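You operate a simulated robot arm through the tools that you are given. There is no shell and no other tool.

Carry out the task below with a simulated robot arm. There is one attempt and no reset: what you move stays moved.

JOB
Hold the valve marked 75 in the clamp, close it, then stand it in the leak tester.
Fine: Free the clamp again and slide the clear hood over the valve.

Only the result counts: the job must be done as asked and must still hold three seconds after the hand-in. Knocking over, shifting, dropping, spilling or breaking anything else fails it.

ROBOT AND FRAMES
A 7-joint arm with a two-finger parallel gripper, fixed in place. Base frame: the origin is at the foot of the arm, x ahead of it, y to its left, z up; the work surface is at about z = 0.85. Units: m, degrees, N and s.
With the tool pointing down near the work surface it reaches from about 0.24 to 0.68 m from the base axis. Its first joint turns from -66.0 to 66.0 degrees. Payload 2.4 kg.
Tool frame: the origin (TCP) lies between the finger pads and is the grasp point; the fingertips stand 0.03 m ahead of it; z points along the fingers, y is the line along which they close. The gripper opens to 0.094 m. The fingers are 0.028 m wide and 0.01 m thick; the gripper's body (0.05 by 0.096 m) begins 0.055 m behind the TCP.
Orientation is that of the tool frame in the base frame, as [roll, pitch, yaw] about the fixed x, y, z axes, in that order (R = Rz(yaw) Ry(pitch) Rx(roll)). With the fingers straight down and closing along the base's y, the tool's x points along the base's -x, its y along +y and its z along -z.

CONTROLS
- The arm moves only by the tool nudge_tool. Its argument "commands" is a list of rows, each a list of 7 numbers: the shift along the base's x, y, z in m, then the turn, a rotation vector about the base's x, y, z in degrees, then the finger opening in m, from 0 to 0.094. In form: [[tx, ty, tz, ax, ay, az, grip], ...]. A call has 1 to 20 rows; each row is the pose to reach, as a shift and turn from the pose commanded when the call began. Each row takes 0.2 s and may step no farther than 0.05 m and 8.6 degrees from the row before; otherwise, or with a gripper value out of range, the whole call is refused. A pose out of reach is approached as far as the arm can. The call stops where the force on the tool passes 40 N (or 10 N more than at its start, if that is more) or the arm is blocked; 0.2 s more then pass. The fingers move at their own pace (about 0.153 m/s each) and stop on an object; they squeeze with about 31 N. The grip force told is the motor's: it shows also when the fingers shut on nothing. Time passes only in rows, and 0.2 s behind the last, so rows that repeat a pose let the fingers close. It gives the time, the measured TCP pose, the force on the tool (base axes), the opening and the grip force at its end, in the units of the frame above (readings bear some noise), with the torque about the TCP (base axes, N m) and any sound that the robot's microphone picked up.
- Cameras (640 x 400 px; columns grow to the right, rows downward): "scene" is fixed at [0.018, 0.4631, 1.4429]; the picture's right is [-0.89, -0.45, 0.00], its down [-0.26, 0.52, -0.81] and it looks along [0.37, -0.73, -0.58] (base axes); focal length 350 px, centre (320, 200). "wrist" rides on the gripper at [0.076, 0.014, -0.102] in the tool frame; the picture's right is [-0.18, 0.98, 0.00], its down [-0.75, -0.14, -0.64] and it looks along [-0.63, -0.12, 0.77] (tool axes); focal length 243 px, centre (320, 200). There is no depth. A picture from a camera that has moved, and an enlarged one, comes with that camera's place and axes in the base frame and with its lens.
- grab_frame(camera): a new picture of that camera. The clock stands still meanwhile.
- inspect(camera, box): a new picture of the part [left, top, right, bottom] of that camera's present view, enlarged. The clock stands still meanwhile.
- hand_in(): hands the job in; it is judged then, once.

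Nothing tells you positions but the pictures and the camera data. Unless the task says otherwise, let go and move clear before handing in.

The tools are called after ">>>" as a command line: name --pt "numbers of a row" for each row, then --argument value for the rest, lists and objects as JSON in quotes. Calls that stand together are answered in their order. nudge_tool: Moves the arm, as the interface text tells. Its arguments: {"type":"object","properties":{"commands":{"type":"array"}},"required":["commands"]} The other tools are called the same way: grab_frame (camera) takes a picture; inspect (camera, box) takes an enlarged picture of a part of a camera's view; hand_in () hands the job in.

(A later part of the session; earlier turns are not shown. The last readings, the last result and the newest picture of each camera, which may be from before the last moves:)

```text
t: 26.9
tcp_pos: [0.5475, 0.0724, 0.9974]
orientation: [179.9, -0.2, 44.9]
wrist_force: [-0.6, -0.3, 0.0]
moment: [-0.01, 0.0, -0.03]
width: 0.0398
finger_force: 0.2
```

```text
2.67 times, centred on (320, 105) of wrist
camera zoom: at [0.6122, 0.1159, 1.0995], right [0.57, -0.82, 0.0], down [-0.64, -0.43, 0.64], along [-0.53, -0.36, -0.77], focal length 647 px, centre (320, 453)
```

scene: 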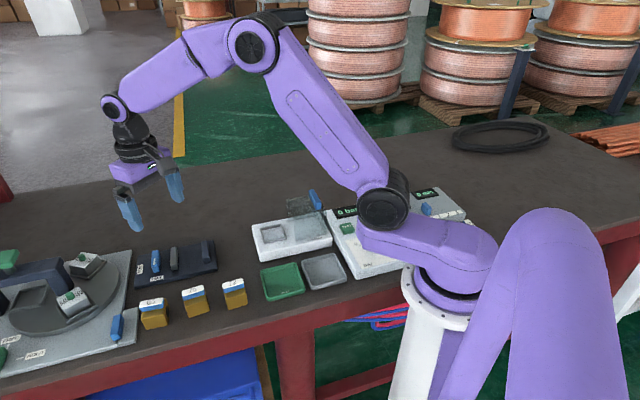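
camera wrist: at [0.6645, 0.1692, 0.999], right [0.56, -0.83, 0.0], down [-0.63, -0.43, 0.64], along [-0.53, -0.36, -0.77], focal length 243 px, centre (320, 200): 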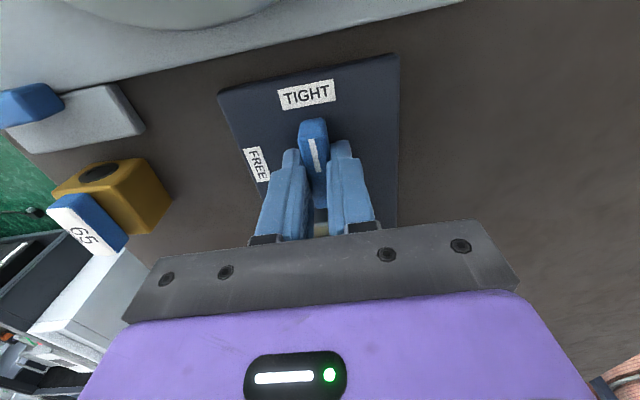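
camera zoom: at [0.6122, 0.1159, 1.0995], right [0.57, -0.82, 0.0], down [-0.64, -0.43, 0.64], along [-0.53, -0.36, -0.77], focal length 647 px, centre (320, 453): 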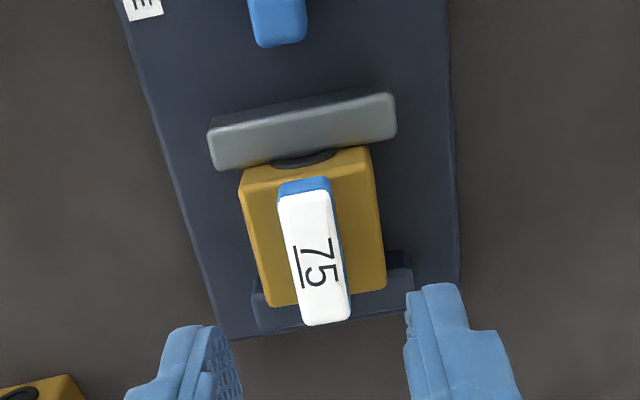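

The valve is held between the jaws with its handle still along the ports. Ball valves normally close clockwise, so I'll yaw the gripper round to start the handle turn from the far side, leaving room to turn −90°.

>>> nudge_tool --pt "-0.0032 -0.0007 0.02 0 0 8.5 0.04" --pt "-0.0032 -0.0007 0.02 0 0 17 0.04" --pt "-0.0032 -0.0007 0.02 0 0 25.5 0.04" --pt "-0.0032 -0.0007 0.02 0 0 34 0.04" --pt "-0.0032 -0.0007 0.02 0 0 42.5 0.04" --pt "-0.0032 -0.0007 0.02 0 0 51 0.04" --pt "-0.0032 -0.0007 0.02 0 0 59.5 0.04" --pt "-0.0032 -0.0007 0.02 0 0 68 0.04" --pt "-0.0032 -0.0007 0.02 0 0 76.5 0.04" --pt "-0.0032 -0.0007 0.02 0 0 85 0.04" --pt "-0.0032 -0.0007 0.02 0 0 90 0.04"

>>> nudge_tool --pt "0 0 0 0 0 8.5 0.04" --pt "0 0 0 0 0 17 0.04" --pt "0 0 0 0 0 25.5 0.04" --pt "0 0 0 0 0 34 0.04" --pt "0 0 0 0 0 42.5 0.04" --pt "0 0 0 0 0 51 0.04" --pt "0 0 0 0 0 59.5 0.04" --pt "0 0 0 0 0 68 0.04" --pt "0 0 0 0 0 76.5 0.04" --pt "0 0 0 0 0 85 0.04" --pt "0 0 0 0 0 90 0.04" --pt "0 0 0 0 0 90 0.04"

>>> grab_frame --camera "wrist"

>>> inspect --camera "wrist" --box '[220, 50, 420, 180]'

```text
t: 29.3
tcp_pos: [0.5449, 0.0724, 1.0166]
orientation: [179.9, -0.3, 135.3]
wrist_force: [-0.5, 0.5, 0.0]
moment: [0.02, 0.03, 0.0]
width: 0.0401
finger_force: 0.0
```

```text
t: 31.9
tcp_pos: [0.5442, 0.0717, 1.0172]
orientation: [179.8, -0.2, -135.0]
wrist_force: [-0.5, 0.1, 0.4]
moment: [-0.02, -0.01, 0.01]
width: 0.04
finger_force: 0.1
```

```text
taken
camera wrist: at [0.4825, 0.0284, 1.1195], right [-0.57, 0.82, 0.0], down [0.63, 0.44, 0.64], along [0.53, 0.36, -0.77], focal length 243 px, centre (320, 200)
```

wrist: 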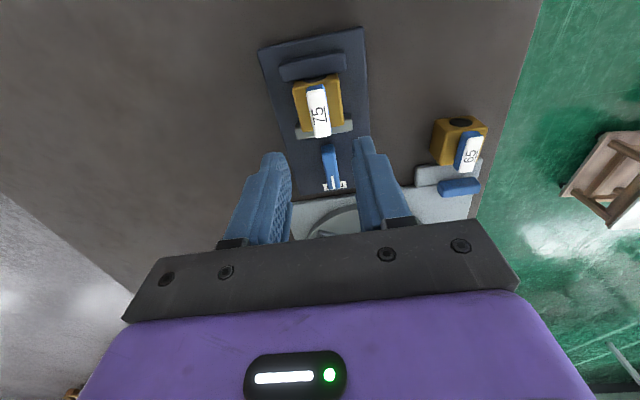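

```text
3.08 times, centred on (320, 115) of wrist
camera zoom: at [0.4825, 0.0284, 1.1195], right [-0.57, 0.82, 0.0], down [0.63, 0.44, 0.64], along [0.53, 0.36, -0.77], focal length 746 px, centre (320, 462)
```

zoom: 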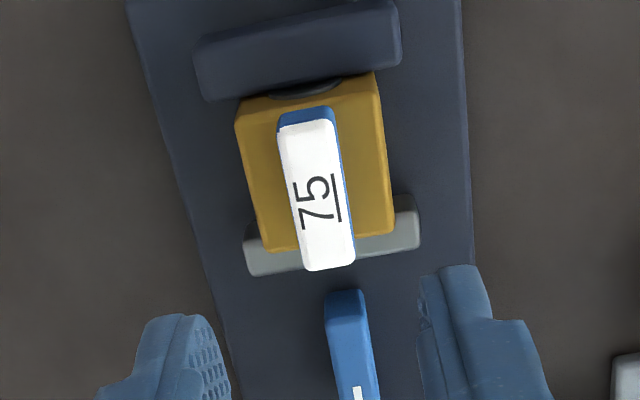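

The gripper is centred over the handle within 1 mm. I'll descend so the fingertips straddle only the handle, just above the body, and grip.

>>> nudge_tool --pt "0 0 -0.03 0 0 0 0.035" --pt "0 0 -0.06 0 0 0 0.035" --pt "0 0 -0.075 0 0 0 0.035" --pt "0 0 -0.081 0 0 0 0.035" --pt "0 0 -0.0845 0 0 0 0.035" --pt "0 0 -0.0845 0 0 0 0.035"

>>> inspect --camera "scene" --box '[130, 180, 230, 290]'

>>> inspect --camera "wrist" --box '[220, 80, 420, 250]'

```text
t: 33.3
tcp_pos: [0.5453, 0.0716, 0.9335]
orientation: [179.9, -0.3, -135.0]
wrist_force: [-0.5, 0.6, 0.8]
moment: [-0.01, -0.05, -0.02]
width: 0.035
finger_force: 0.2
```

```text
3.64 times, centred on (180, 235) of scene
camera zoom: at [0.018, 0.4631, 1.4429], right [-0.89, -0.45, 0.0], down [-0.26, 0.52, -0.81], along [0.37, -0.73, -0.58], focal length 1271 px, centre (829, 73)
```

zoom: 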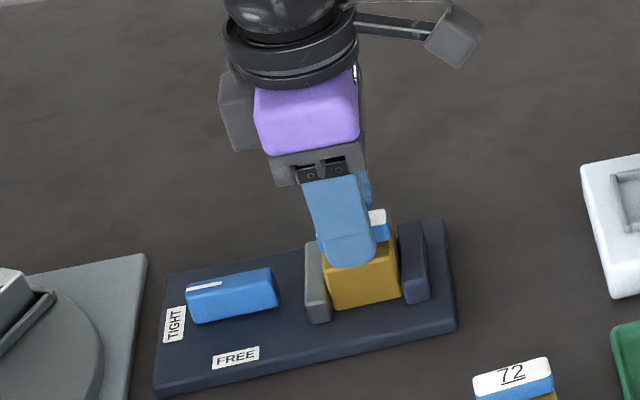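

```text
2.35 times, centred on (320, 165) of wrist
camera zoom: at [0.4826, 0.0284, 1.0349], right [-0.57, 0.82, 0.0], down [0.64, 0.43, 0.64], along [0.53, 0.36, -0.77], focal length 571 px, centre (320, 282)
```

zoom: 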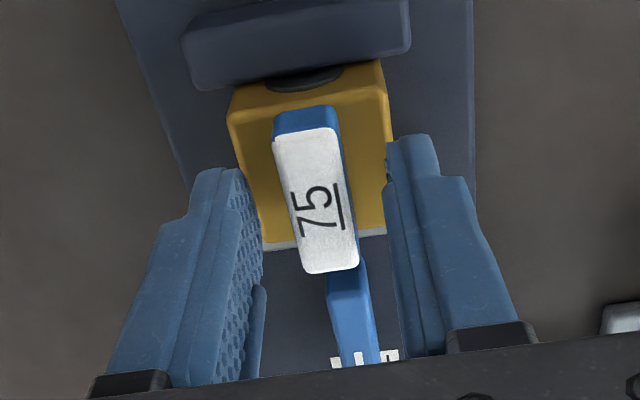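

There's no contact yet, and the fingertips sit on either side of the handle. I'll close and test a small clockwise turn.

>>> nudge_tool --pt "0 0 -0.001 0 0 0 0.02" --pt "0 0 -0.001 0 0 0 0.008" --pt "0 0 -0.001 0 0 0 0.008" --pt "0 0 -0.001 0 0 0 0.008"

>>> nudge_tool --pt "0 0 0 0 0 -4 0.008" --pt "0 0 0 0 0 -8 0.008" --pt "0 0 0 0 0 -12 0.008"

>>> inspect --camera "wrist" --box '[220, 80, 420, 250]'

```text
t: 34.3
tcp_pos: [0.5446, 0.0725, 0.9314]
orientation: [179.8, -0.2, -135.0]
wrist_force: [-0.4, -1.0, 3.8]
moment: [-0.07, 0.02, -0.03]
width: 0.0155
finger_force: 30.9
```

```text
t: 35.1
tcp_pos: [0.5445, 0.0716, 0.9313]
orientation: [180.0, -0.2, -147.1]
wrist_force: [0.5, -1.3, 4.1]
moment: [-0.05, -0.06, 0.05]
width: 0.0155
finger_force: 31.3
```

```text
2.35 times, centred on (320, 165) of wrist
camera zoom: at [0.4749, 0.0425, 1.0342], right [-0.38, 0.93, 0.0], down [0.71, 0.29, 0.64], along [0.59, 0.24, -0.77], focal length 571 px, centre (320, 282)
```

zoom: 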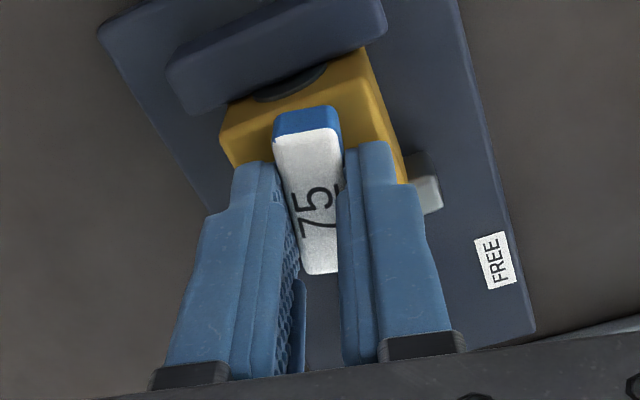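

The handle turns freely while the body stays in the jaws. I'll continue to a full −90°.

>>> nudge_tool --pt "0 0 0 0 0 -7 0.008" --pt "0 0 0 0 0 -14 0.008" --pt "0 0 0 0 0 -21 0.008" --pt "0 0 0 0 0 -28 0.008" --pt "0 0 0 0 0 -35 0.008" --pt "0 0 0 0 0 -42 0.008" --pt "0 0 0 0 0 -49 0.008" --pt "0 0 0 0 0 -56 0.008" --pt "0 0 0 0 0 -63 0.008" --pt "0 0 0 0 0 -70 0.008" --pt "0 0 0 0 0 -76 0.008" --pt "0 0 0 0 0 -78 0.008" --pt "0 0 0 0 0 -78 0.008"

>>> inspect --camera "wrist" --box '[220, 80, 420, 250]'

>>> inspect --camera "scene" --box '[130, 180, 230, 290]'

```text
t: 37.9
tcp_pos: [0.5438, 0.0712, 0.9307]
orientation: [179.9, -0.4, 134.9]
wrist_force: [-5.3, -4.5, 5.9]
moment: [-0.18, 0.11, 0.05]
width: 0.0155
finger_force: 30.2
```

```text
2.35 times, centred on (320, 165) of wrist
camera zoom: at [0.502, 0.1355, 1.0343], right [0.83, 0.56, 0.0], down [0.43, -0.64, 0.64], along [0.36, -0.53, -0.77], focal length 571 px, centre (320, 282)
```

zoom: 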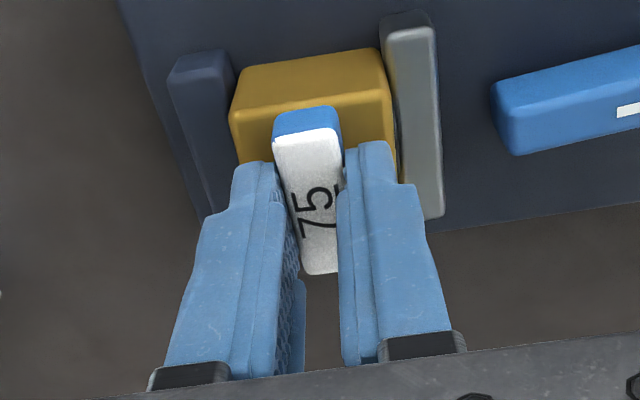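

```text
3.64 times, centred on (180, 235) of scene
camera zoom: at [0.0177, 0.463, 1.4429], right [-0.89, -0.45, 0.0], down [-0.26, 0.52, -0.81], along [0.37, -0.73, -0.58], focal length 1271 px, centre (829, 73)
```

zoom: 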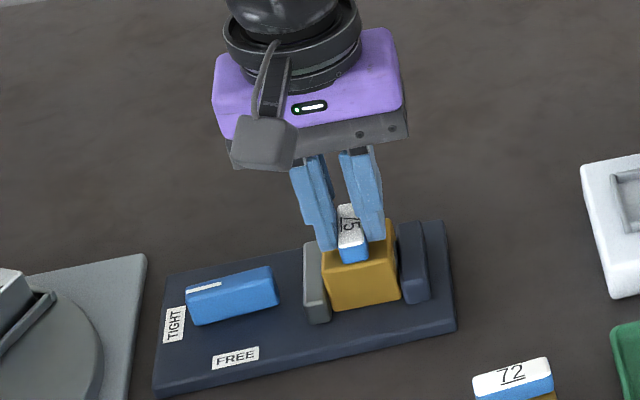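

The handle now lies across the ports and the body stayed put. I'll release, rise, and check the angle.

>>> nudge_tool --pt "0 0 0 0 0 0 0.02" --pt "0 0 0 0 0 0 0.035" --pt "0 0 0 0 0 0 0.035" --pt "0 0 0.03 0 0 0 0.035" --pt "0 0 0.06 0 0 0 0.035" --pt "0 0 0.07 0 0 0 0.035" --pt "0 0 0.07 0 0 0 0.035"

>>> inspect --camera "wrist" --box '[220, 60, 420, 180]'

>>> inspect --camera "scene" --box '[130, 180, 230, 290]'

```text
t: 39.5
tcp_pos: [0.5446, 0.0724, 1.002]
orientation: [179.8, -0.2, 135.0]
wrist_force: [-0.4, 0.5, -0.8]
moment: [0.02, 0.03, -0.02]
width: 0.0351
finger_force: 0.0
```

```text
3.20 times, centred on (320, 120) of wrist
camera zoom: at [0.5026, 0.1362, 1.1042], right [0.82, 0.57, 0.0], down [0.43, -0.64, 0.64], along [0.36, -0.53, -0.77], focal length 776 px, centre (320, 456)
```

zoom: 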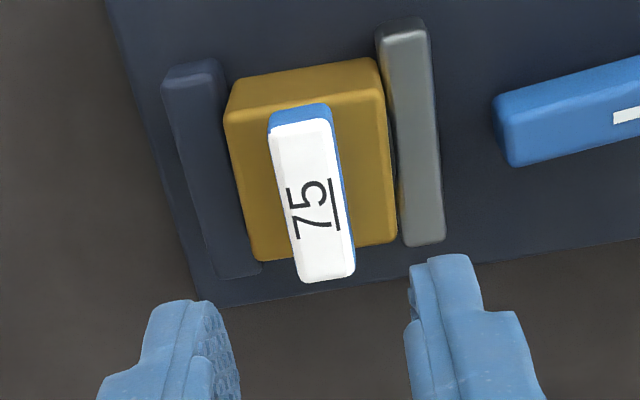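

```text
3.64 times, centred on (180, 235) of scene
camera zoom: at [0.018, 0.4631, 1.4429], right [-0.89, -0.45, 0.0], down [-0.26, 0.52, -0.81], along [0.37, -0.73, -0.58], focal length 1271 px, centre (829, 73)
```

zoom: 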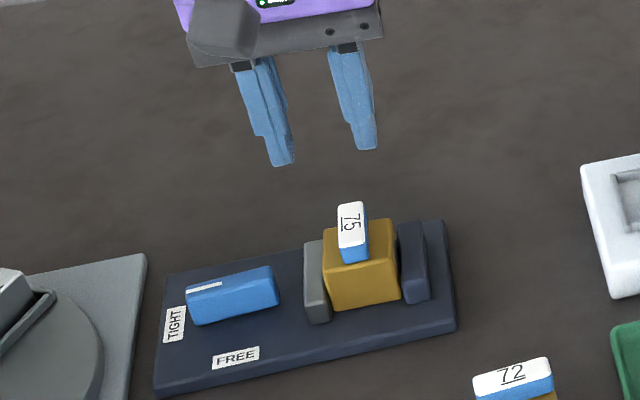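

The valve is closed, with its handle square to the ports. I'll return to the lever and turn it back to FREE.

>>> nudge_tool --pt "0.01 0.01 0 0 0 -8.5 0.035" --pt "0.02 0.02 0 0 0 -17 0.035" --pt "0.03 0.03 0 0 0 -25.5 0.035" --pt "0.04 0.04 0 0 0 -34 0.035" --pt "0.05 0.05 0 0 0 -42.5 0.035" --pt "0.0555 0.0535 0 0 0 -51 0.035" --pt "0.0555 0.0535 0 0 0 -59.5 0.035" --pt "0.0555 0.0535 0 0 0 -68 0.035" --pt "0.0555 0.0535 0 0 0 -76.5 0.035" --pt "0.0555 0.0535 0 0 0 -85 0.035" --pt "0.0555 0.0535 0 0 0 -90 0.035" --pt "0.0555 0.0535 0 0 0 -90 0.035"

>>> inspect --camera "wrist" --box '[220, 60, 420, 180]'

```text
t: 42.1
tcp_pos: [0.599, 0.1256, 1.0014]
orientation: [179.9, -0.2, 44.9]
wrist_force: [-1.6, 0.2, 0.1]
moment: [0.02, 0.02, 0.0]
width: 0.0351
finger_force: 0.0
```

```text
3.20 times, centred on (320, 120) of wrist
camera zoom: at [0.6651, 0.1692, 1.1041], right [0.56, -0.83, 0.0], down [-0.64, -0.43, 0.64], along [-0.53, -0.36, -0.77], focal length 776 px, centre (320, 456)
```

zoom: 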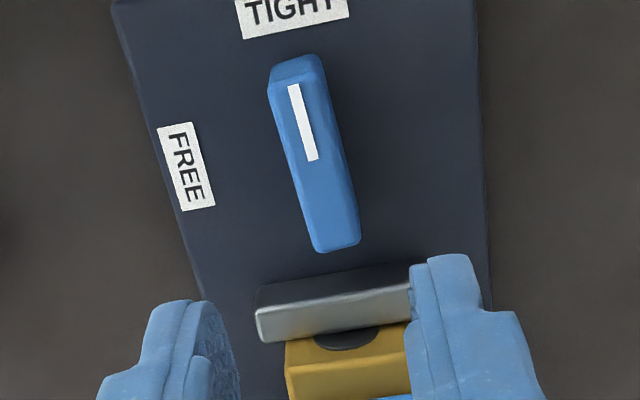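

The lever is centred in the gripper again. I'll descend, grip, and turn it +90° to FREE.

>>> nudge_tool --pt "0 0 -0.03 0 0 0 0.035" --pt "0 0 -0.06 0 0 0 0.035" --pt "0 0 -0.085 0 0 0 0.035" --pt "0 0 -0.1 0 0 0 0.035" --pt "0 0 -0.1045 0 0 0 0.035" --pt "0 0 -0.1045 0 0 0 0.025" --pt "0 0 -0.1045 0 0 0 0.014" --pt "0 0 -0.1045 0 0 0 0.008" --pt "0 0 -0.1045 0 0 0 0.008"

>>> nudge_tool --pt "0 0 0 0 0 7.5 0.008" --pt "0 0 0 0 0 15 0.008" --pt "0 0 0 0 0 22.5 0.008" --pt "0 0 0 0 0 30 0.008" --pt "0 0 0 0 0 37.5 0.008" --pt "0 0 0 0 0 45 0.008" --pt "0 0 0 0 0 52.5 0.008" --pt "0 0 0 0 0 60 0.008" --pt "0 0 0 0 0 67.5 0.008" --pt "0 0 0 0 0 75 0.008" --pt "0 0 0 0 0 82.5 0.008" --pt "0 0 0 0 0 90 0.008" --pt "0 0 0 0 0 90 0.008"

>>> inspect --camera "scene" --box '[120, 190, 240, 310]'

>>> grab_frame --camera "wrist"

```text
t: 44.1
tcp_pos: [0.6014, 0.1248, 0.8972]
orientation: [179.9, -0.1, 45.0]
wrist_force: [-0.1, 0.3, -1.8]
moment: [0.3, 0.06, 0.02]
width: 0.0147
finger_force: 45.0
```

```text
t: 46.9
tcp_pos: [0.5993, 0.1252, 0.8969]
orientation: [179.9, -0.2, 135.2]
wrist_force: [-13.1, 4.8, 5.0]
moment: [-0.88, -0.37, -0.1]
width: 0.0147
finger_force: 45.0
```

```text
3.33 times, centred on (180, 250) of scene
camera zoom: at [0.0175, 0.4632, 1.4428], right [-0.89, -0.45, 0.0], down [-0.26, 0.52, -0.81], along [0.37, -0.73, -0.58], focal length 1165 px, centre (787, 33)
```

zoom: 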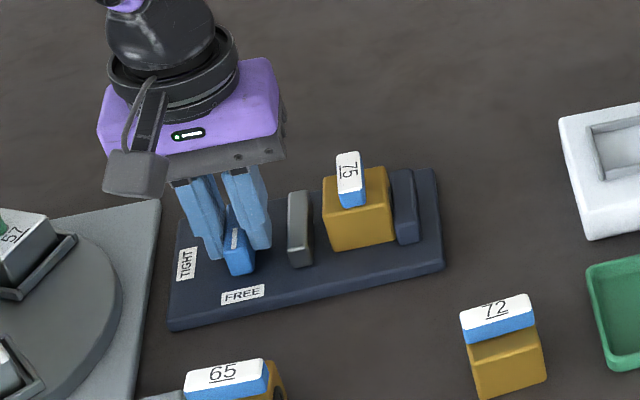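

```text
taken
camera wrist: at [0.5571, 0.1895, 0.9997], right [0.82, 0.57, 0.0], down [0.44, -0.63, 0.64], along [0.36, -0.53, -0.77], focal length 243 px, centre (320, 200)
```

wrist: 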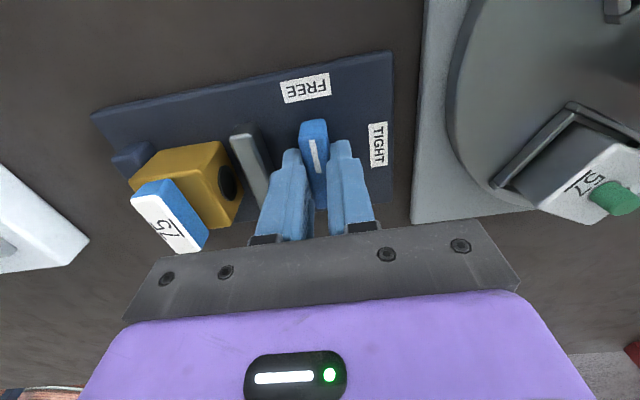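

The clamp is free again and the jaw has backed off. I'll release the lever, rise, and go to look at the tester.

>>> nudge_tool --pt "0 0 0 0 0 0 0.02" --pt "0 0 0 0 0 0 0.03" --pt "0 0 0 0 0 0 0.03" --pt "0 0 0.03 0 0 0 0.03" --pt "0 0 0.07 0 0 0 0.03" --pt "0 0 0.11 0 0 0 0.03" --pt "0 0 0.15 0 0 0 0.03" --pt "-0.03 -0.03 0.16 0 0 0 0.05" --pt "-0.06 -0.06 0.16 0 0 0 0.07" --pt "-0.09 -0.09 0.16 0 0 0 0.08" --pt "-0.12 -0.12 0.16 0 0 0 0.08" --pt "-0.15 -0.15 0.16 0 0 0 0.08" --pt "-0.18 -0.175 0.16 0 0 0 0.08" --pt "-0.18 -0.175 0.16 0 0 0 0.08"

>>> grab_frame --camera "wrist"

>>> inspect --camera "wrist" --box '[140, 20, 400, 190]'

>>> inspect --camera "scene" --box '[120, 190, 240, 310]'

>>> inspect --camera "scene" --box '[240, 170, 350, 270]'

```text
t: 49.9
tcp_pos: [0.4199, -0.0499, 1.0572]
orientation: [179.9, -0.2, 135.1]
wrist_force: [-0.5, -0.3, 0.2]
moment: [0.0, 0.03, -0.01]
width: 0.0799
finger_force: 0.1
```

```text
taken
camera wrist: at [0.3778, 0.013, 1.1602], right [0.82, 0.57, 0.0], down [0.43, -0.64, 0.64], along [0.36, -0.53, -0.77], focal length 243 px, centre (320, 200)
```

wrist: 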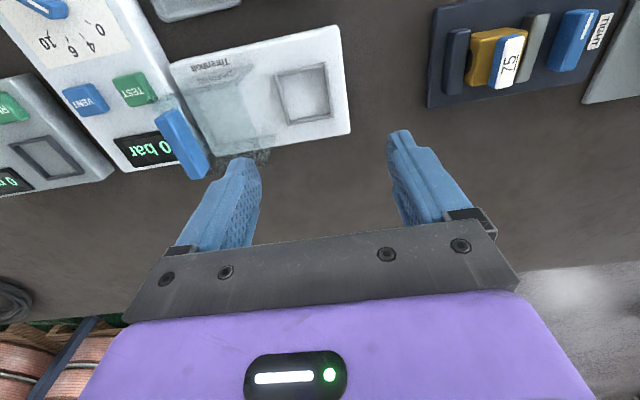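

```text
2.35 times, centred on (270, 105) of wrist
camera zoom: at [0.3778, 0.013, 1.1602], right [0.82, 0.57, 0.0], down [0.43, -0.64, 0.64], along [0.36, -0.53, -0.77], focal length 571 px, centre (438, 424)
```

zoom: 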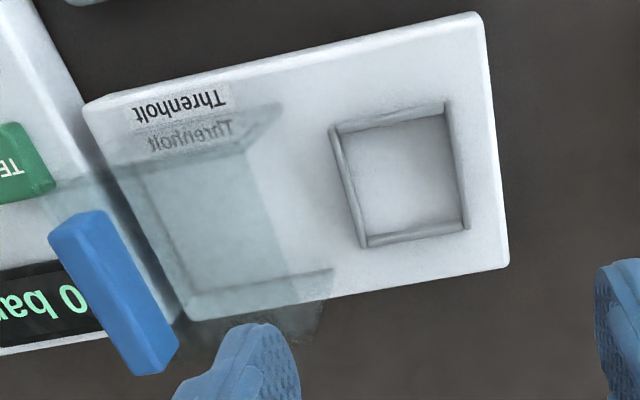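

```text
3.33 times, centred on (180, 250) of scene
camera zoom: at [0.018, 0.4631, 1.4429], right [-0.89, -0.45, 0.0], down [-0.26, 0.52, -0.81], along [0.37, -0.73, -0.58], focal length 1165 px, centre (787, 33)
```

zoom: 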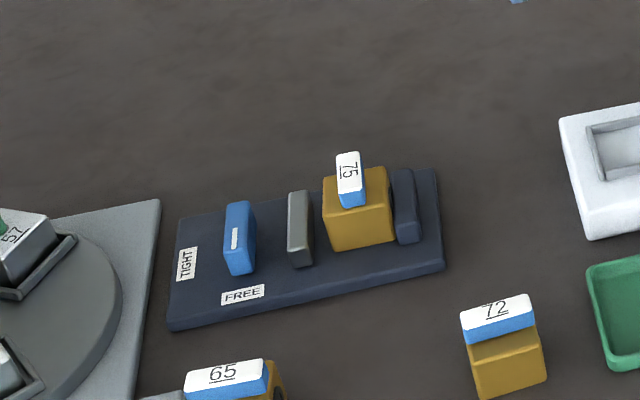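

```text
4.00 times, centred on (295, 220) of scene
camera zoom: at [0.018, 0.4631, 1.4429], right [-0.89, -0.45, 0.0], down [-0.26, 0.52, -0.81], along [0.37, -0.73, -0.58], focal length 1398 px, centre (420, 120)
```

zoom: 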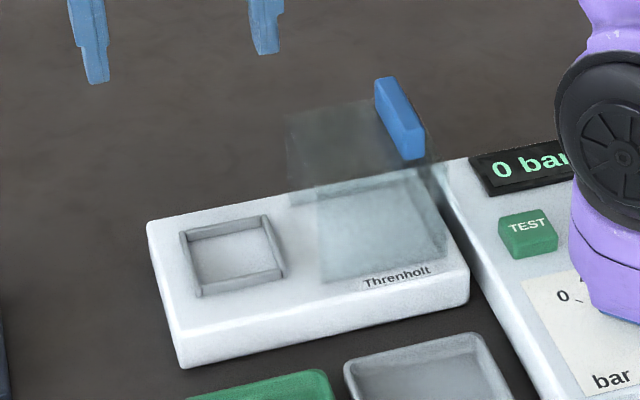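

The valve is still standing in the freed clamp. The tester socket is near (0.412, −0.065), also at 45°, and has a low raised rim. I'll measure it at the yaw I plan to place with before fetching the valve.

>>> nudge_tool --pt "-0.004 -0.007 0 0 0 -8.5 0.08" --pt "-0.008 -0.014 0 0 0 -17 0.08" --pt "-0.008 -0.014 0 0 0 -25.5 0.08" --pt "-0.008 -0.014 0 0 0 -34 0.08" --pt "-0.008 -0.014 0 0 0 -42.5 0.08" --pt "-0.008 -0.014 0 0 0 -51 0.08" --pt "-0.008 -0.014 0 0 0 -59.5 0.08" --pt "-0.008 -0.014 0 0 0 -68 0.08" --pt "-0.008 -0.014 0 0 0 -76.5 0.08" --pt "-0.008 -0.014 0 0 0 -85 0.08" --pt "-0.008 -0.014 0 0 0 -90 0.08" --pt "-0.008 -0.014 -0.03 0 0 -90 0.08" --pt "-0.008 -0.014 -0.06 0 0 -90 0.08" --pt "-0.008 -0.014 -0.06 0 0 -90 0.08"

>>> grab_frame --camera "wrist"

>>> inspect --camera "wrist" --box '[240, 50, 400, 170]'

>>> inspect --camera "scene" --box '[240, 170, 350, 270]'

```text
t: 52.9
tcp_pos: [0.4128, -0.0632, 0.9958]
orientation: [179.7, -0.2, 45.0]
wrist_force: [0.3, 0.4, 0.2]
moment: [-0.02, 0.02, 0.02]
width: 0.0802
finger_force: 0.1
```

```text
taken
camera wrist: at [0.4772, -0.0194, 1.0993], right [0.56, -0.83, 0.0], down [-0.64, -0.43, 0.64], along [-0.53, -0.36, -0.77], focal length 243 px, centre (320, 200)
```

wrist: 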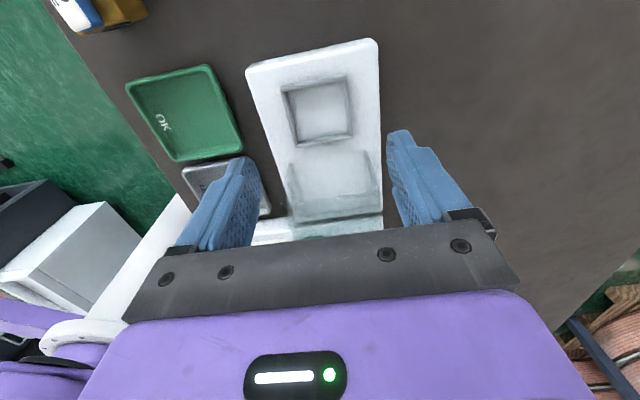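

```text
3.33 times, centred on (320, 110) of wrist
camera zoom: at [0.4772, -0.0194, 1.0993], right [0.56, -0.83, 0.0], down [-0.64, -0.43, 0.64], along [-0.53, -0.36, -0.77], focal length 809 px, centre (320, 500)
```

zoom: 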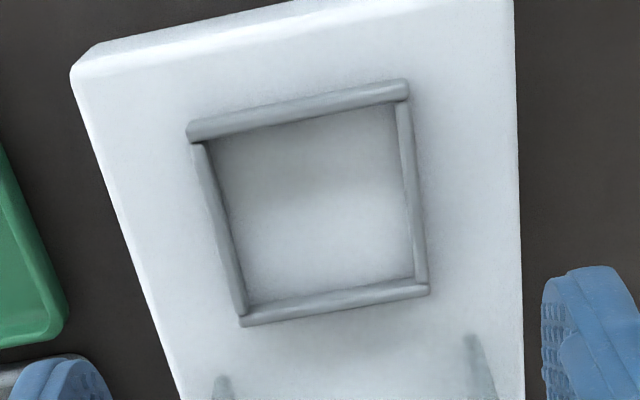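

```text
4.00 times, centred on (295, 220) of scene
camera zoom: at [0.018, 0.4631, 1.4429], right [-0.89, -0.45, 0.0], down [-0.26, 0.52, -0.81], along [0.37, -0.73, -0.58], focal length 1398 px, centre (420, 120)
```

zoom: 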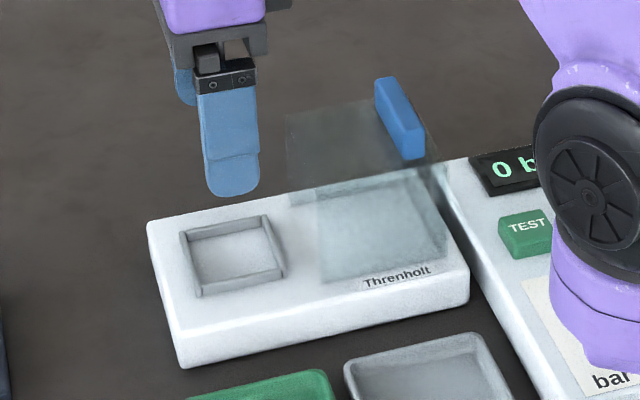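

Socket centre is about (0.4115, −0.064), with roughly 46 mm between ridges for a 41 mm body. Now I'll go back over the valve, fingers set to close along the clamp's short direction.

>>> nudge_tool --pt "0.0 0.0 0.02 0 0 0 0.08" --pt "0.03 0.031 0.02 0 0 0 0.08" --pt "0.06 0.062 0.02 0 0 0 0.08" --pt "0.09 0.093 0.02 0 0 0 0.08" --pt "0.12 0.124 0.02 0 0 0 0.08" --pt "0.1315 0.1349 0.005 0 0 0 0.08" --pt "0.1315 0.1349 0.005 0 0 0 0.08"

>>> inspect --camera "wrist" --box '[240, 40, 400, 170]'

```text
t: 54.5
tcp_pos: [0.5444, 0.0729, 1.0017]
orientation: [180.0, -0.2, 44.9]
wrist_force: [0.2, -0.2, -0.6]
moment: [-0.01, 0.03, 0.0]
width: 0.0801
finger_force: 0.0
```

```text
3.08 times, centred on (320, 105) of wrist
camera zoom: at [0.6092, 0.1161, 1.1044], right [0.57, -0.82, 0.0], down [-0.64, -0.43, 0.64], along [-0.53, -0.36, -0.77], focal length 746 px, centre (320, 492)
```

zoom: 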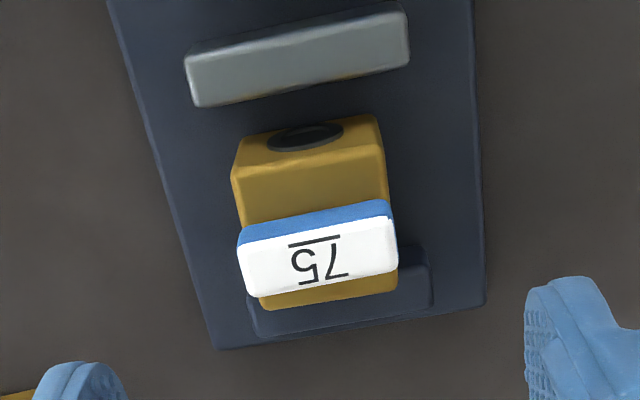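

The valve is centred under the gripper. I'll descend to grip the body higher up, so the fingertips will clear the socket rim later.

>>> nudge_tool --pt "0 0 -0.03 0 0 0 0.07" --pt "0 0 -0.06 0 0 0 0.065" --pt "0 0 -0.085 0 0 0 0.065" --pt "0 0 -0.0965 0 0 0 0.065" --pt "0 0 -0.0965 0 0 0 0.065" --pt "0 0 -0.0965 0 0 0 0.055" --pt "0 0 -0.0965 0 0 0 0.045" --pt "0 0 -0.0965 0 0 0 0.035" --pt "0 0 -0.0965 0 0 0 0.03" --pt "0 0 -0.0965 0 0 0 0.03" --pt "0 0 -0.0965 0 0 0 0.03"

>>> inspect --camera "wrist" --box '[240, 90, 400, 250]'

>>> inspect --camera "scene" --box '[120, 190, 240, 310]'

```text
t: 56.9
tcp_pos: [0.5447, 0.0708, 0.9046]
orientation: [179.9, -0.2, 44.9]
wrist_force: [0.8, 1.5, -0.9]
moment: [0.07, 0.12, 0.0]
width: 0.0415
finger_force: 31.1
```

```text
2.50 times, centred on (320, 170) of wrist
camera zoom: at [0.6086, 0.1148, 1.0077], right [0.57, -0.82, 0.0], down [-0.64, -0.43, 0.64], along [-0.53, -0.36, -0.77], focal length 606 px, centre (320, 275)
```

zoom: 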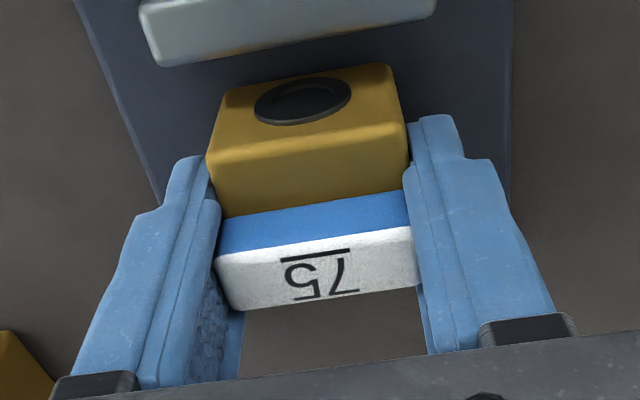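

```text
3.33 times, centred on (180, 250) of scene
camera zoom: at [0.018, 0.4631, 1.4429], right [-0.89, -0.45, 0.0], down [-0.26, 0.52, -0.81], along [0.37, -0.73, -0.58], focal length 1165 px, centre (787, 33)
```

zoom: 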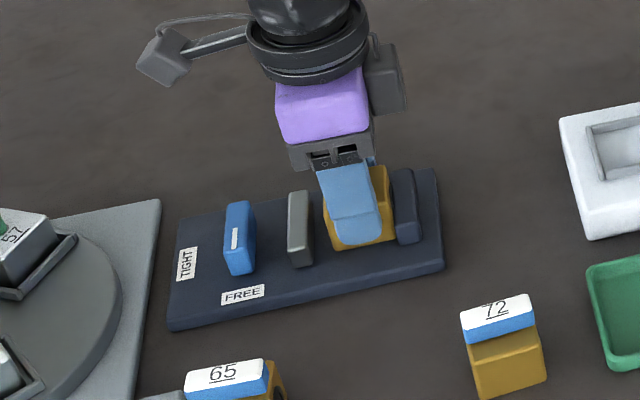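

The valve is gripped at 0.0415 m. I'll lift it straight out of the clamp and check it.

>>> nudge_tool --pt "0.0007 0.0007 0.004 0 0 0 0.03" --pt "0.0014 0.0014 0.015 0 0 0 0.03" --pt "0.0014 0.0014 0.035 0 0 0 0.03" --pt "0.0014 0.0014 0.06 0 0 0 0.03" --pt "0.0014 0.0014 0.08 0 0 0 0.03" --pt "0.0014 0.0014 0.08 0 0 0 0.03"

>>> inspect --camera "wrist" --box '[240, 90, 400, 250]'

>>> inspect --camera "scene" --box '[120, 190, 240, 310]'

```text
t: 58.3
tcp_pos: [0.5443, 0.074, 0.9842]
orientation: [179.9, -0.2, 45.0]
wrist_force: [0.5, -0.1, -3.5]
moment: [0.01, -0.03, 0.03]
width: 0.0416
finger_force: 31.3
```

```text
2.50 times, centred on (320, 170) of wrist
camera zoom: at [0.6092, 0.1167, 1.0877], right [0.57, -0.82, 0.0], down [-0.63, -0.43, 0.64], along [-0.53, -0.36, -0.77], focal length 606 px, centre (320, 275)
```

zoom: 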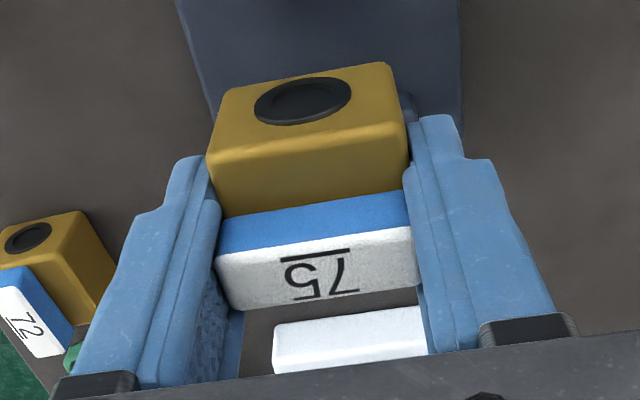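

```text
3.33 times, centred on (180, 250) of scene
camera zoom: at [0.018, 0.4631, 1.4429], right [-0.89, -0.45, 0.0], down [-0.26, 0.52, -0.81], along [0.37, -0.73, -0.58], focal length 1165 px, centre (787, 33)
```

zoom: 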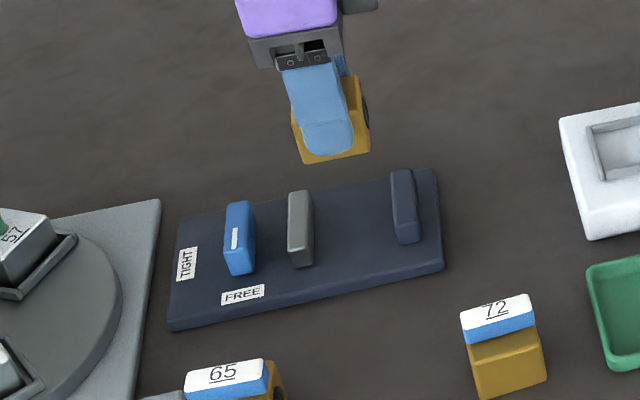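

The closed valve is held level. I'll carry it above the tester socket and check alignment.

>>> nudge_tool --pt "-0.03 -0.03 0 0 0 0 0.03" --pt "-0.06 -0.06 0 0 0 0 0.03" --pt "-0.09 -0.09 0 0 0 0 0.03" --pt "-0.115 -0.118 0 0 0 0 0.03" --pt "-0.1346 -0.1375 0 0 0 0 0.03" --pt "-0.1346 -0.1375 -0.02 0 0 0 0.03" --pt "-0.1346 -0.1375 -0.02 0 0 0 0.03"

>>> grab_frame --camera "wrist"

>>> inspect --camera "wrist" --box '[240, 60, 400, 180]'

>>> inspect --camera "scene" --box '[240, 170, 350, 270]'

```text
t: 59.9
tcp_pos: [0.4099, -0.0648, 0.9652]
orientation: [179.8, -0.3, 45.1]
wrist_force: [0.7, 1.0, -3.7]
moment: [0.0, -0.04, -0.03]
width: 0.0421
finger_force: 31.0
```

```text
taken
camera wrist: at [0.4747, -0.0209, 1.0676], right [0.57, -0.82, 0.0], down [-0.64, -0.43, 0.64], along [-0.53, -0.36, -0.77], focal length 243 px, centre (320, 200)
```

wrist: 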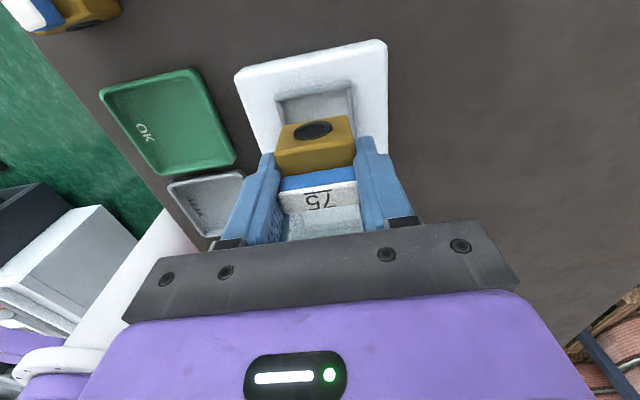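

```text
3.33 times, centred on (320, 120) of wrist
camera zoom: at [0.4747, -0.0209, 1.0676], right [0.57, -0.82, 0.0], down [-0.64, -0.43, 0.64], along [-0.53, -0.36, -0.77], focal length 809 px, centre (320, 467)
```

zoom: 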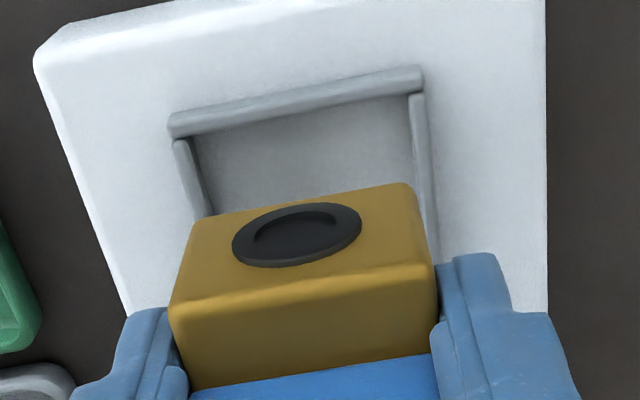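

```text
4.00 times, centred on (295, 220) of scene
camera zoom: at [0.018, 0.4631, 1.4429], right [-0.89, -0.45, 0.0], down [-0.26, 0.52, -0.81], along [0.37, -0.73, -0.58], focal length 1398 px, centre (420, 120)
```

zoom: 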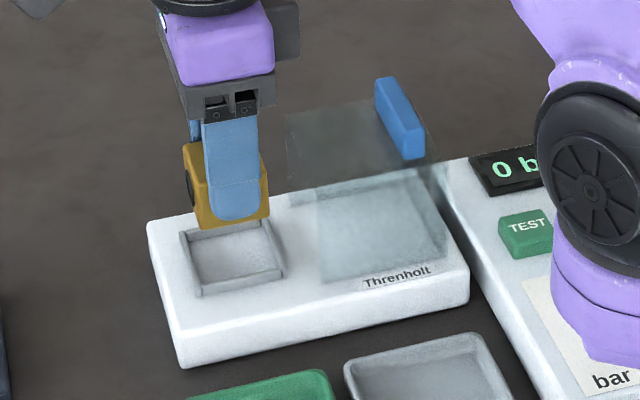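

The valve lines up with the socket within about 1 mm, and I'm trimming that out. I'll lower it in small steps.

>>> nudge_tool --pt "-0.0005 0.0009 -0.015 0 0 0 0.03" --pt "-0.0005 0.0009 -0.028 0 0 0 0.03" --pt "-0.0005 0.0009 -0.032 0 0 0 0.03" --pt "-0.0005 0.0009 -0.035 0 0 0 0.03" --pt "-0.0005 0.0009 -0.0375 0 0 0 0.03" --pt "-0.0005 0.0009 -0.039 0 0 0 0.03" --pt "-0.0005 0.0009 -0.0395 0 0 0 0.03"

>>> inspect --camera "scene" --box '[240, 170, 350, 270]'

>>> inspect --camera "wrist" --box '[240, 60, 400, 220]'

```text
t: 61.5
tcp_pos: [0.4095, -0.0637, 0.9266]
orientation: [179.9, -0.2, 44.9]
wrist_force: [0.0, -0.8, -4.2]
moment: [0.0, -0.01, -0.02]
width: 0.0418
finger_force: 31.3
```

```text
4.00 times, centred on (295, 220) of scene
camera zoom: at [0.018, 0.4631, 1.4429], right [-0.89, -0.45, 0.0], down [-0.26, 0.52, -0.81], along [0.37, -0.73, -0.58], focal length 1398 px, centre (420, 120)
```

zoom: 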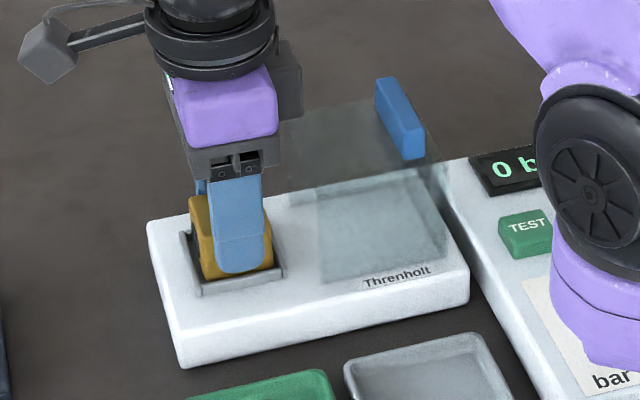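

```text
2.50 times, centred on (320, 140) of wrist
camera zoom: at [0.4747, -0.0202, 1.0284], right [0.57, -0.82, 0.0], down [-0.64, -0.43, 0.64], along [-0.53, -0.36, -0.77], focal length 606 px, centre (320, 350)
```

zoom: 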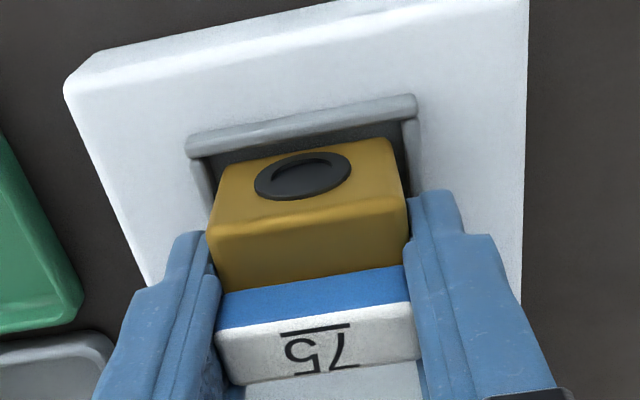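

There's no contact yet and the body is going in between the ridges. I'll continue down slowly.

>>> nudge_tool --pt "0 0 -0.001 0 0 0 0.03" --pt "0 0 -0.002 0 0 0 0.03" --pt "0 0 -0.003 0 0 0 0.03" --pt "0 0 -0.004 0 0 0 0.03"

```text
t: 62.5
tcp_pos: [0.4108, -0.0639, 0.9226]
orientation: [179.8, -0.2, 45.0]
wrist_force: [-4.3, -0.1, 23.2]
moment: [0.32, 0.45, 0.08]
width: 0.0419
finger_force: 30.8
```

Contact came at TCP z ≈ 0.9226, which puts the valve bottom at about 0.879, matching the floor rather than the rim. I'll check the pictures before releasing.

>>> inspect --camera "scene" --box '[270, 210, 330, 260]'

>>> inspect --camera "wrist" --box '[260, 90, 380, 190]'

```text
8.00 times, centred on (300, 235) of scene
camera zoom: at [0.0175, 0.4632, 1.4429], right [-0.89, -0.45, 0.0], down [-0.26, 0.52, -0.81], along [0.37, -0.73, -0.58], focal length 2796 px, centre (480, -80)
```

zoom: 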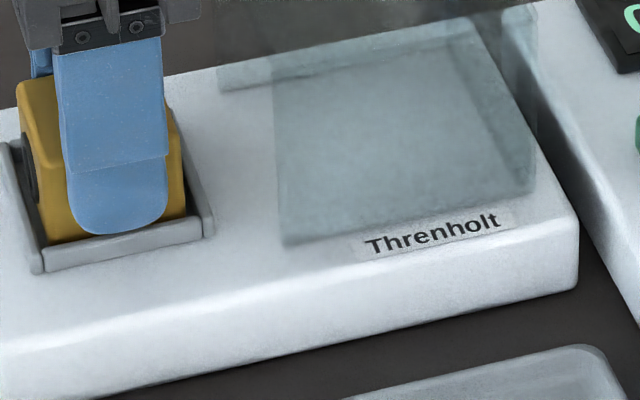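

```text
4.00 times, centred on (320, 140) of wrist
camera zoom: at [0.4749, -0.0201, 1.0254], right [0.57, -0.82, 0.0], down [-0.64, -0.43, 0.64], along [-0.53, -0.36, -0.77], focal length 970 px, centre (320, 440)
```

zoom: 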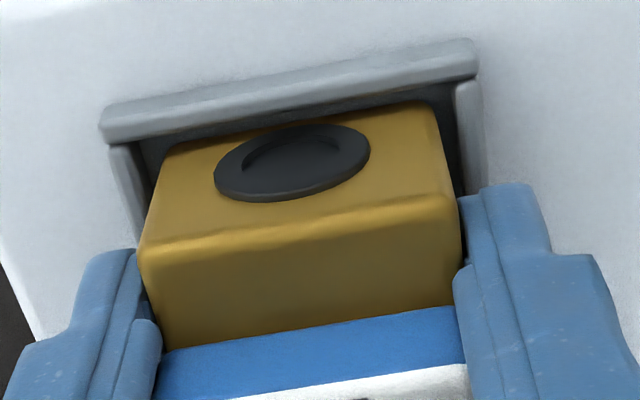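

The valve is seated inside the rim and the fingertips are above the ridges. I'll ease off, release, and rise.

>>> nudge_tool --pt "0 0 0.001 0 0 0 0.04" --pt "0 0 0.001 0 0 0 0.05" --pt "0 0 0.001 0 0 0 0.06" --pt "0 0 0.001 0 0 0 0.065" --pt "0 0 0.001 0 0 0 0.065" --pt "0 0 0.03 0 0 0 0.065" --pt "0 0 0.06 0 0 0 0.065" --pt "0 0 0.09 0 0 0 0.065" --pt "0 0 0.12 0 0 0 0.065" --pt "0 0 0.12 0 0 0 0.065"

>>> grab_frame --camera "wrist"

>>> inspect --camera "wrist" --box '[220, 60, 420, 230]'

>>> inspect --camera "scene" --box '[250, 170, 360, 270]'

```text
t: 64.7
tcp_pos: [0.4092, -0.0633, 1.0436]
orientation: [180.0, -0.1, 45.0]
wrist_force: [0.6, 0.8, 0.5]
moment: [-0.03, 0.04, 0.01]
width: 0.0651
finger_force: 0.0
```

```text
taken
camera wrist: at [0.4744, -0.0201, 1.1454], right [0.57, -0.82, 0.0], down [-0.64, -0.43, 0.64], along [-0.53, -0.36, -0.77], focal length 243 px, centre (320, 200)
```

wrist: 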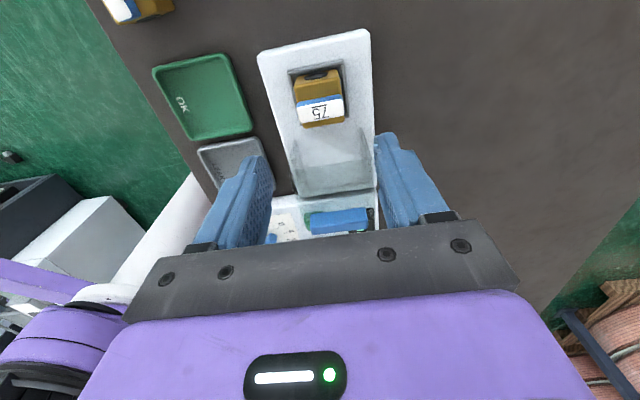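

```text
2.35 times, centred on (320, 145) of wrist
camera zoom: at [0.4744, -0.0201, 1.1454], right [0.57, -0.82, 0.0], down [-0.64, -0.43, 0.64], along [-0.53, -0.36, -0.77], focal length 571 px, centre (320, 329)
```

zoom: 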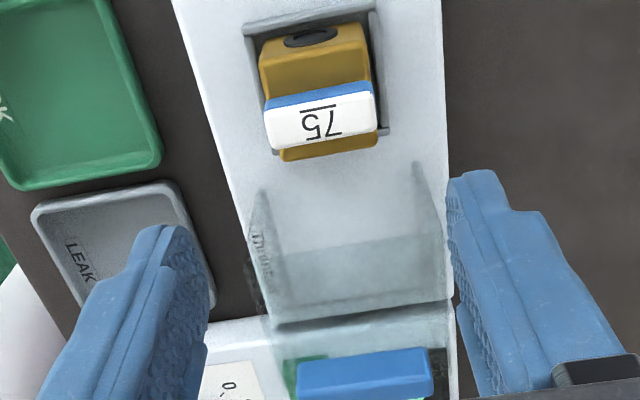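

```text
4.00 times, centred on (305, 220) of scene
camera zoom: at [0.018, 0.4631, 1.4429], right [-0.89, -0.45, 0.0], down [-0.26, 0.52, -0.81], along [0.37, -0.73, -0.58], focal length 1398 px, centre (380, 120)
```

zoom: 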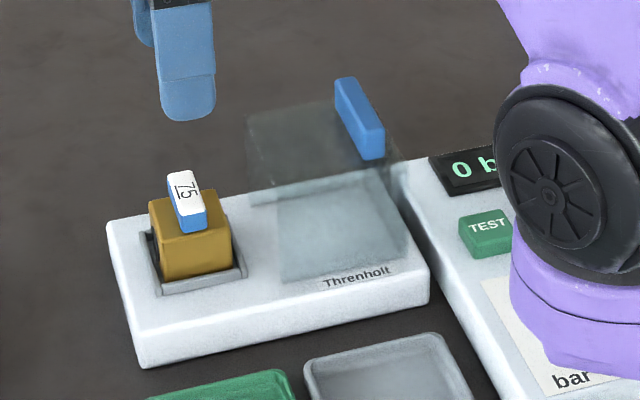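

Valve 75 stands in the tester socket, handle still crosswise. The clear hood opens toward the valve, and its blue handle is near (0.338, −0.139, z ≈ 0.966). I'll hover over that handle with the fingers turned to straddle it.

>>> nudge_tool --pt "-0.015 -0.016 0.016 0 0 8.5 0.05" --pt "-0.03 -0.032 0.03 0 0 17 0.05" --pt "-0.045 -0.048 0.03 0 0 25.5 0.05" --pt "-0.06 -0.064 0.03 0 0 34 0.05" --pt "-0.071 -0.075 0.03 0 0 42.5 0.05" --pt "-0.071 -0.075 0.03 0 0 51 0.05" --pt "-0.071 -0.075 0.03 0 0 59.5 0.05" --pt "-0.071 -0.075 0.03 0 0 68 0.05" --pt "-0.071 -0.075 0.03 0 0 76.5 0.05" --pt "-0.071 -0.075 0.03 0 0 85 0.05" --pt "-0.071 -0.075 0.03 0 0 90 0.05" --pt "-0.071 -0.075 0.03 0 0 90 0.05"

>>> grab_frame --camera "wrist"

>>> inspect --camera "wrist" --box '[220, 60, 420, 190]'

>>> inspect --camera "scene" --box '[250, 150, 360, 260]'

```text
t: 67.3
tcp_pos: [0.3382, -0.1387, 1.0723]
orientation: [179.9, -0.1, 135.1]
wrist_force: [-0.2, 0.3, -0.6]
moment: [0.01, 0.01, 0.01]
width: 0.0499
finger_force: 0.0
```

```text
taken
camera wrist: at [0.2968, -0.0752, 1.1746], right [0.82, 0.57, 0.0], down [0.44, -0.63, 0.64], along [0.36, -0.53, -0.77], focal length 243 px, centre (320, 200)
```

wrist: 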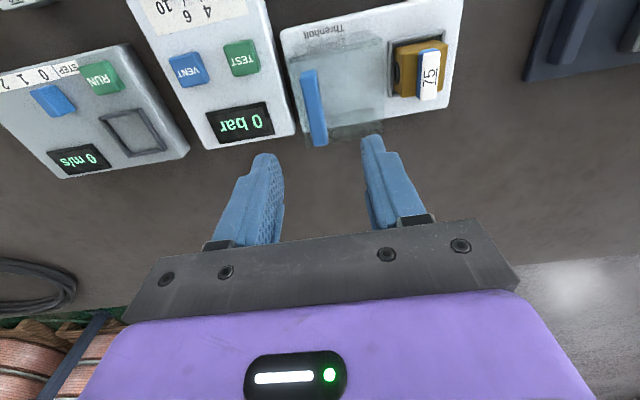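

```text
3.08 times, centred on (320, 125) of wrist
camera zoom: at [0.2968, -0.0752, 1.1746], right [0.82, 0.57, 0.0], down [0.44, -0.63, 0.64], along [0.36, -0.53, -0.77], focal length 746 px, centre (320, 431)
```

zoom: 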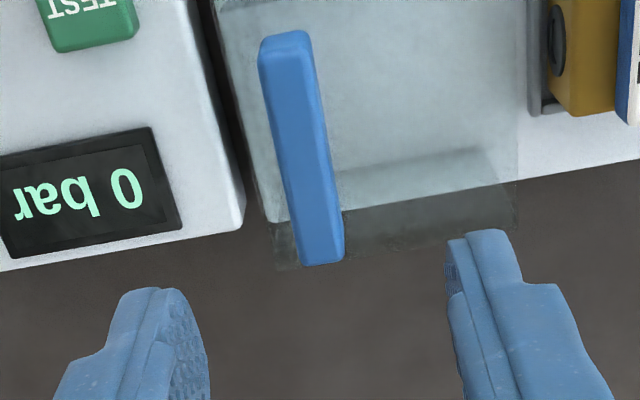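

```text
3.64 times, centred on (305, 205) of scene
camera zoom: at [0.018, 0.4631, 1.4429], right [-0.89, -0.45, 0.0], down [-0.26, 0.52, -0.81], along [0.37, -0.73, -0.58], focal length 1271 px, centre (374, 182)
```

zoom: 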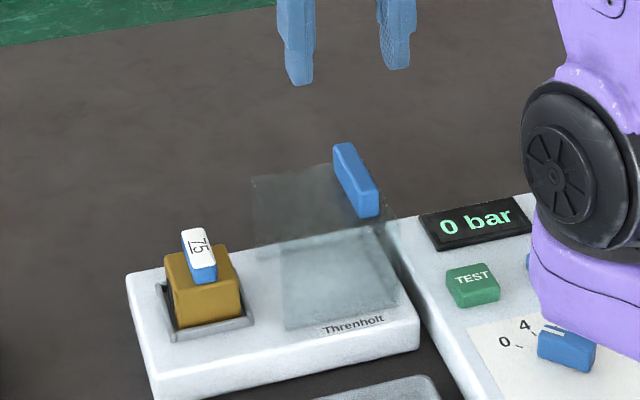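

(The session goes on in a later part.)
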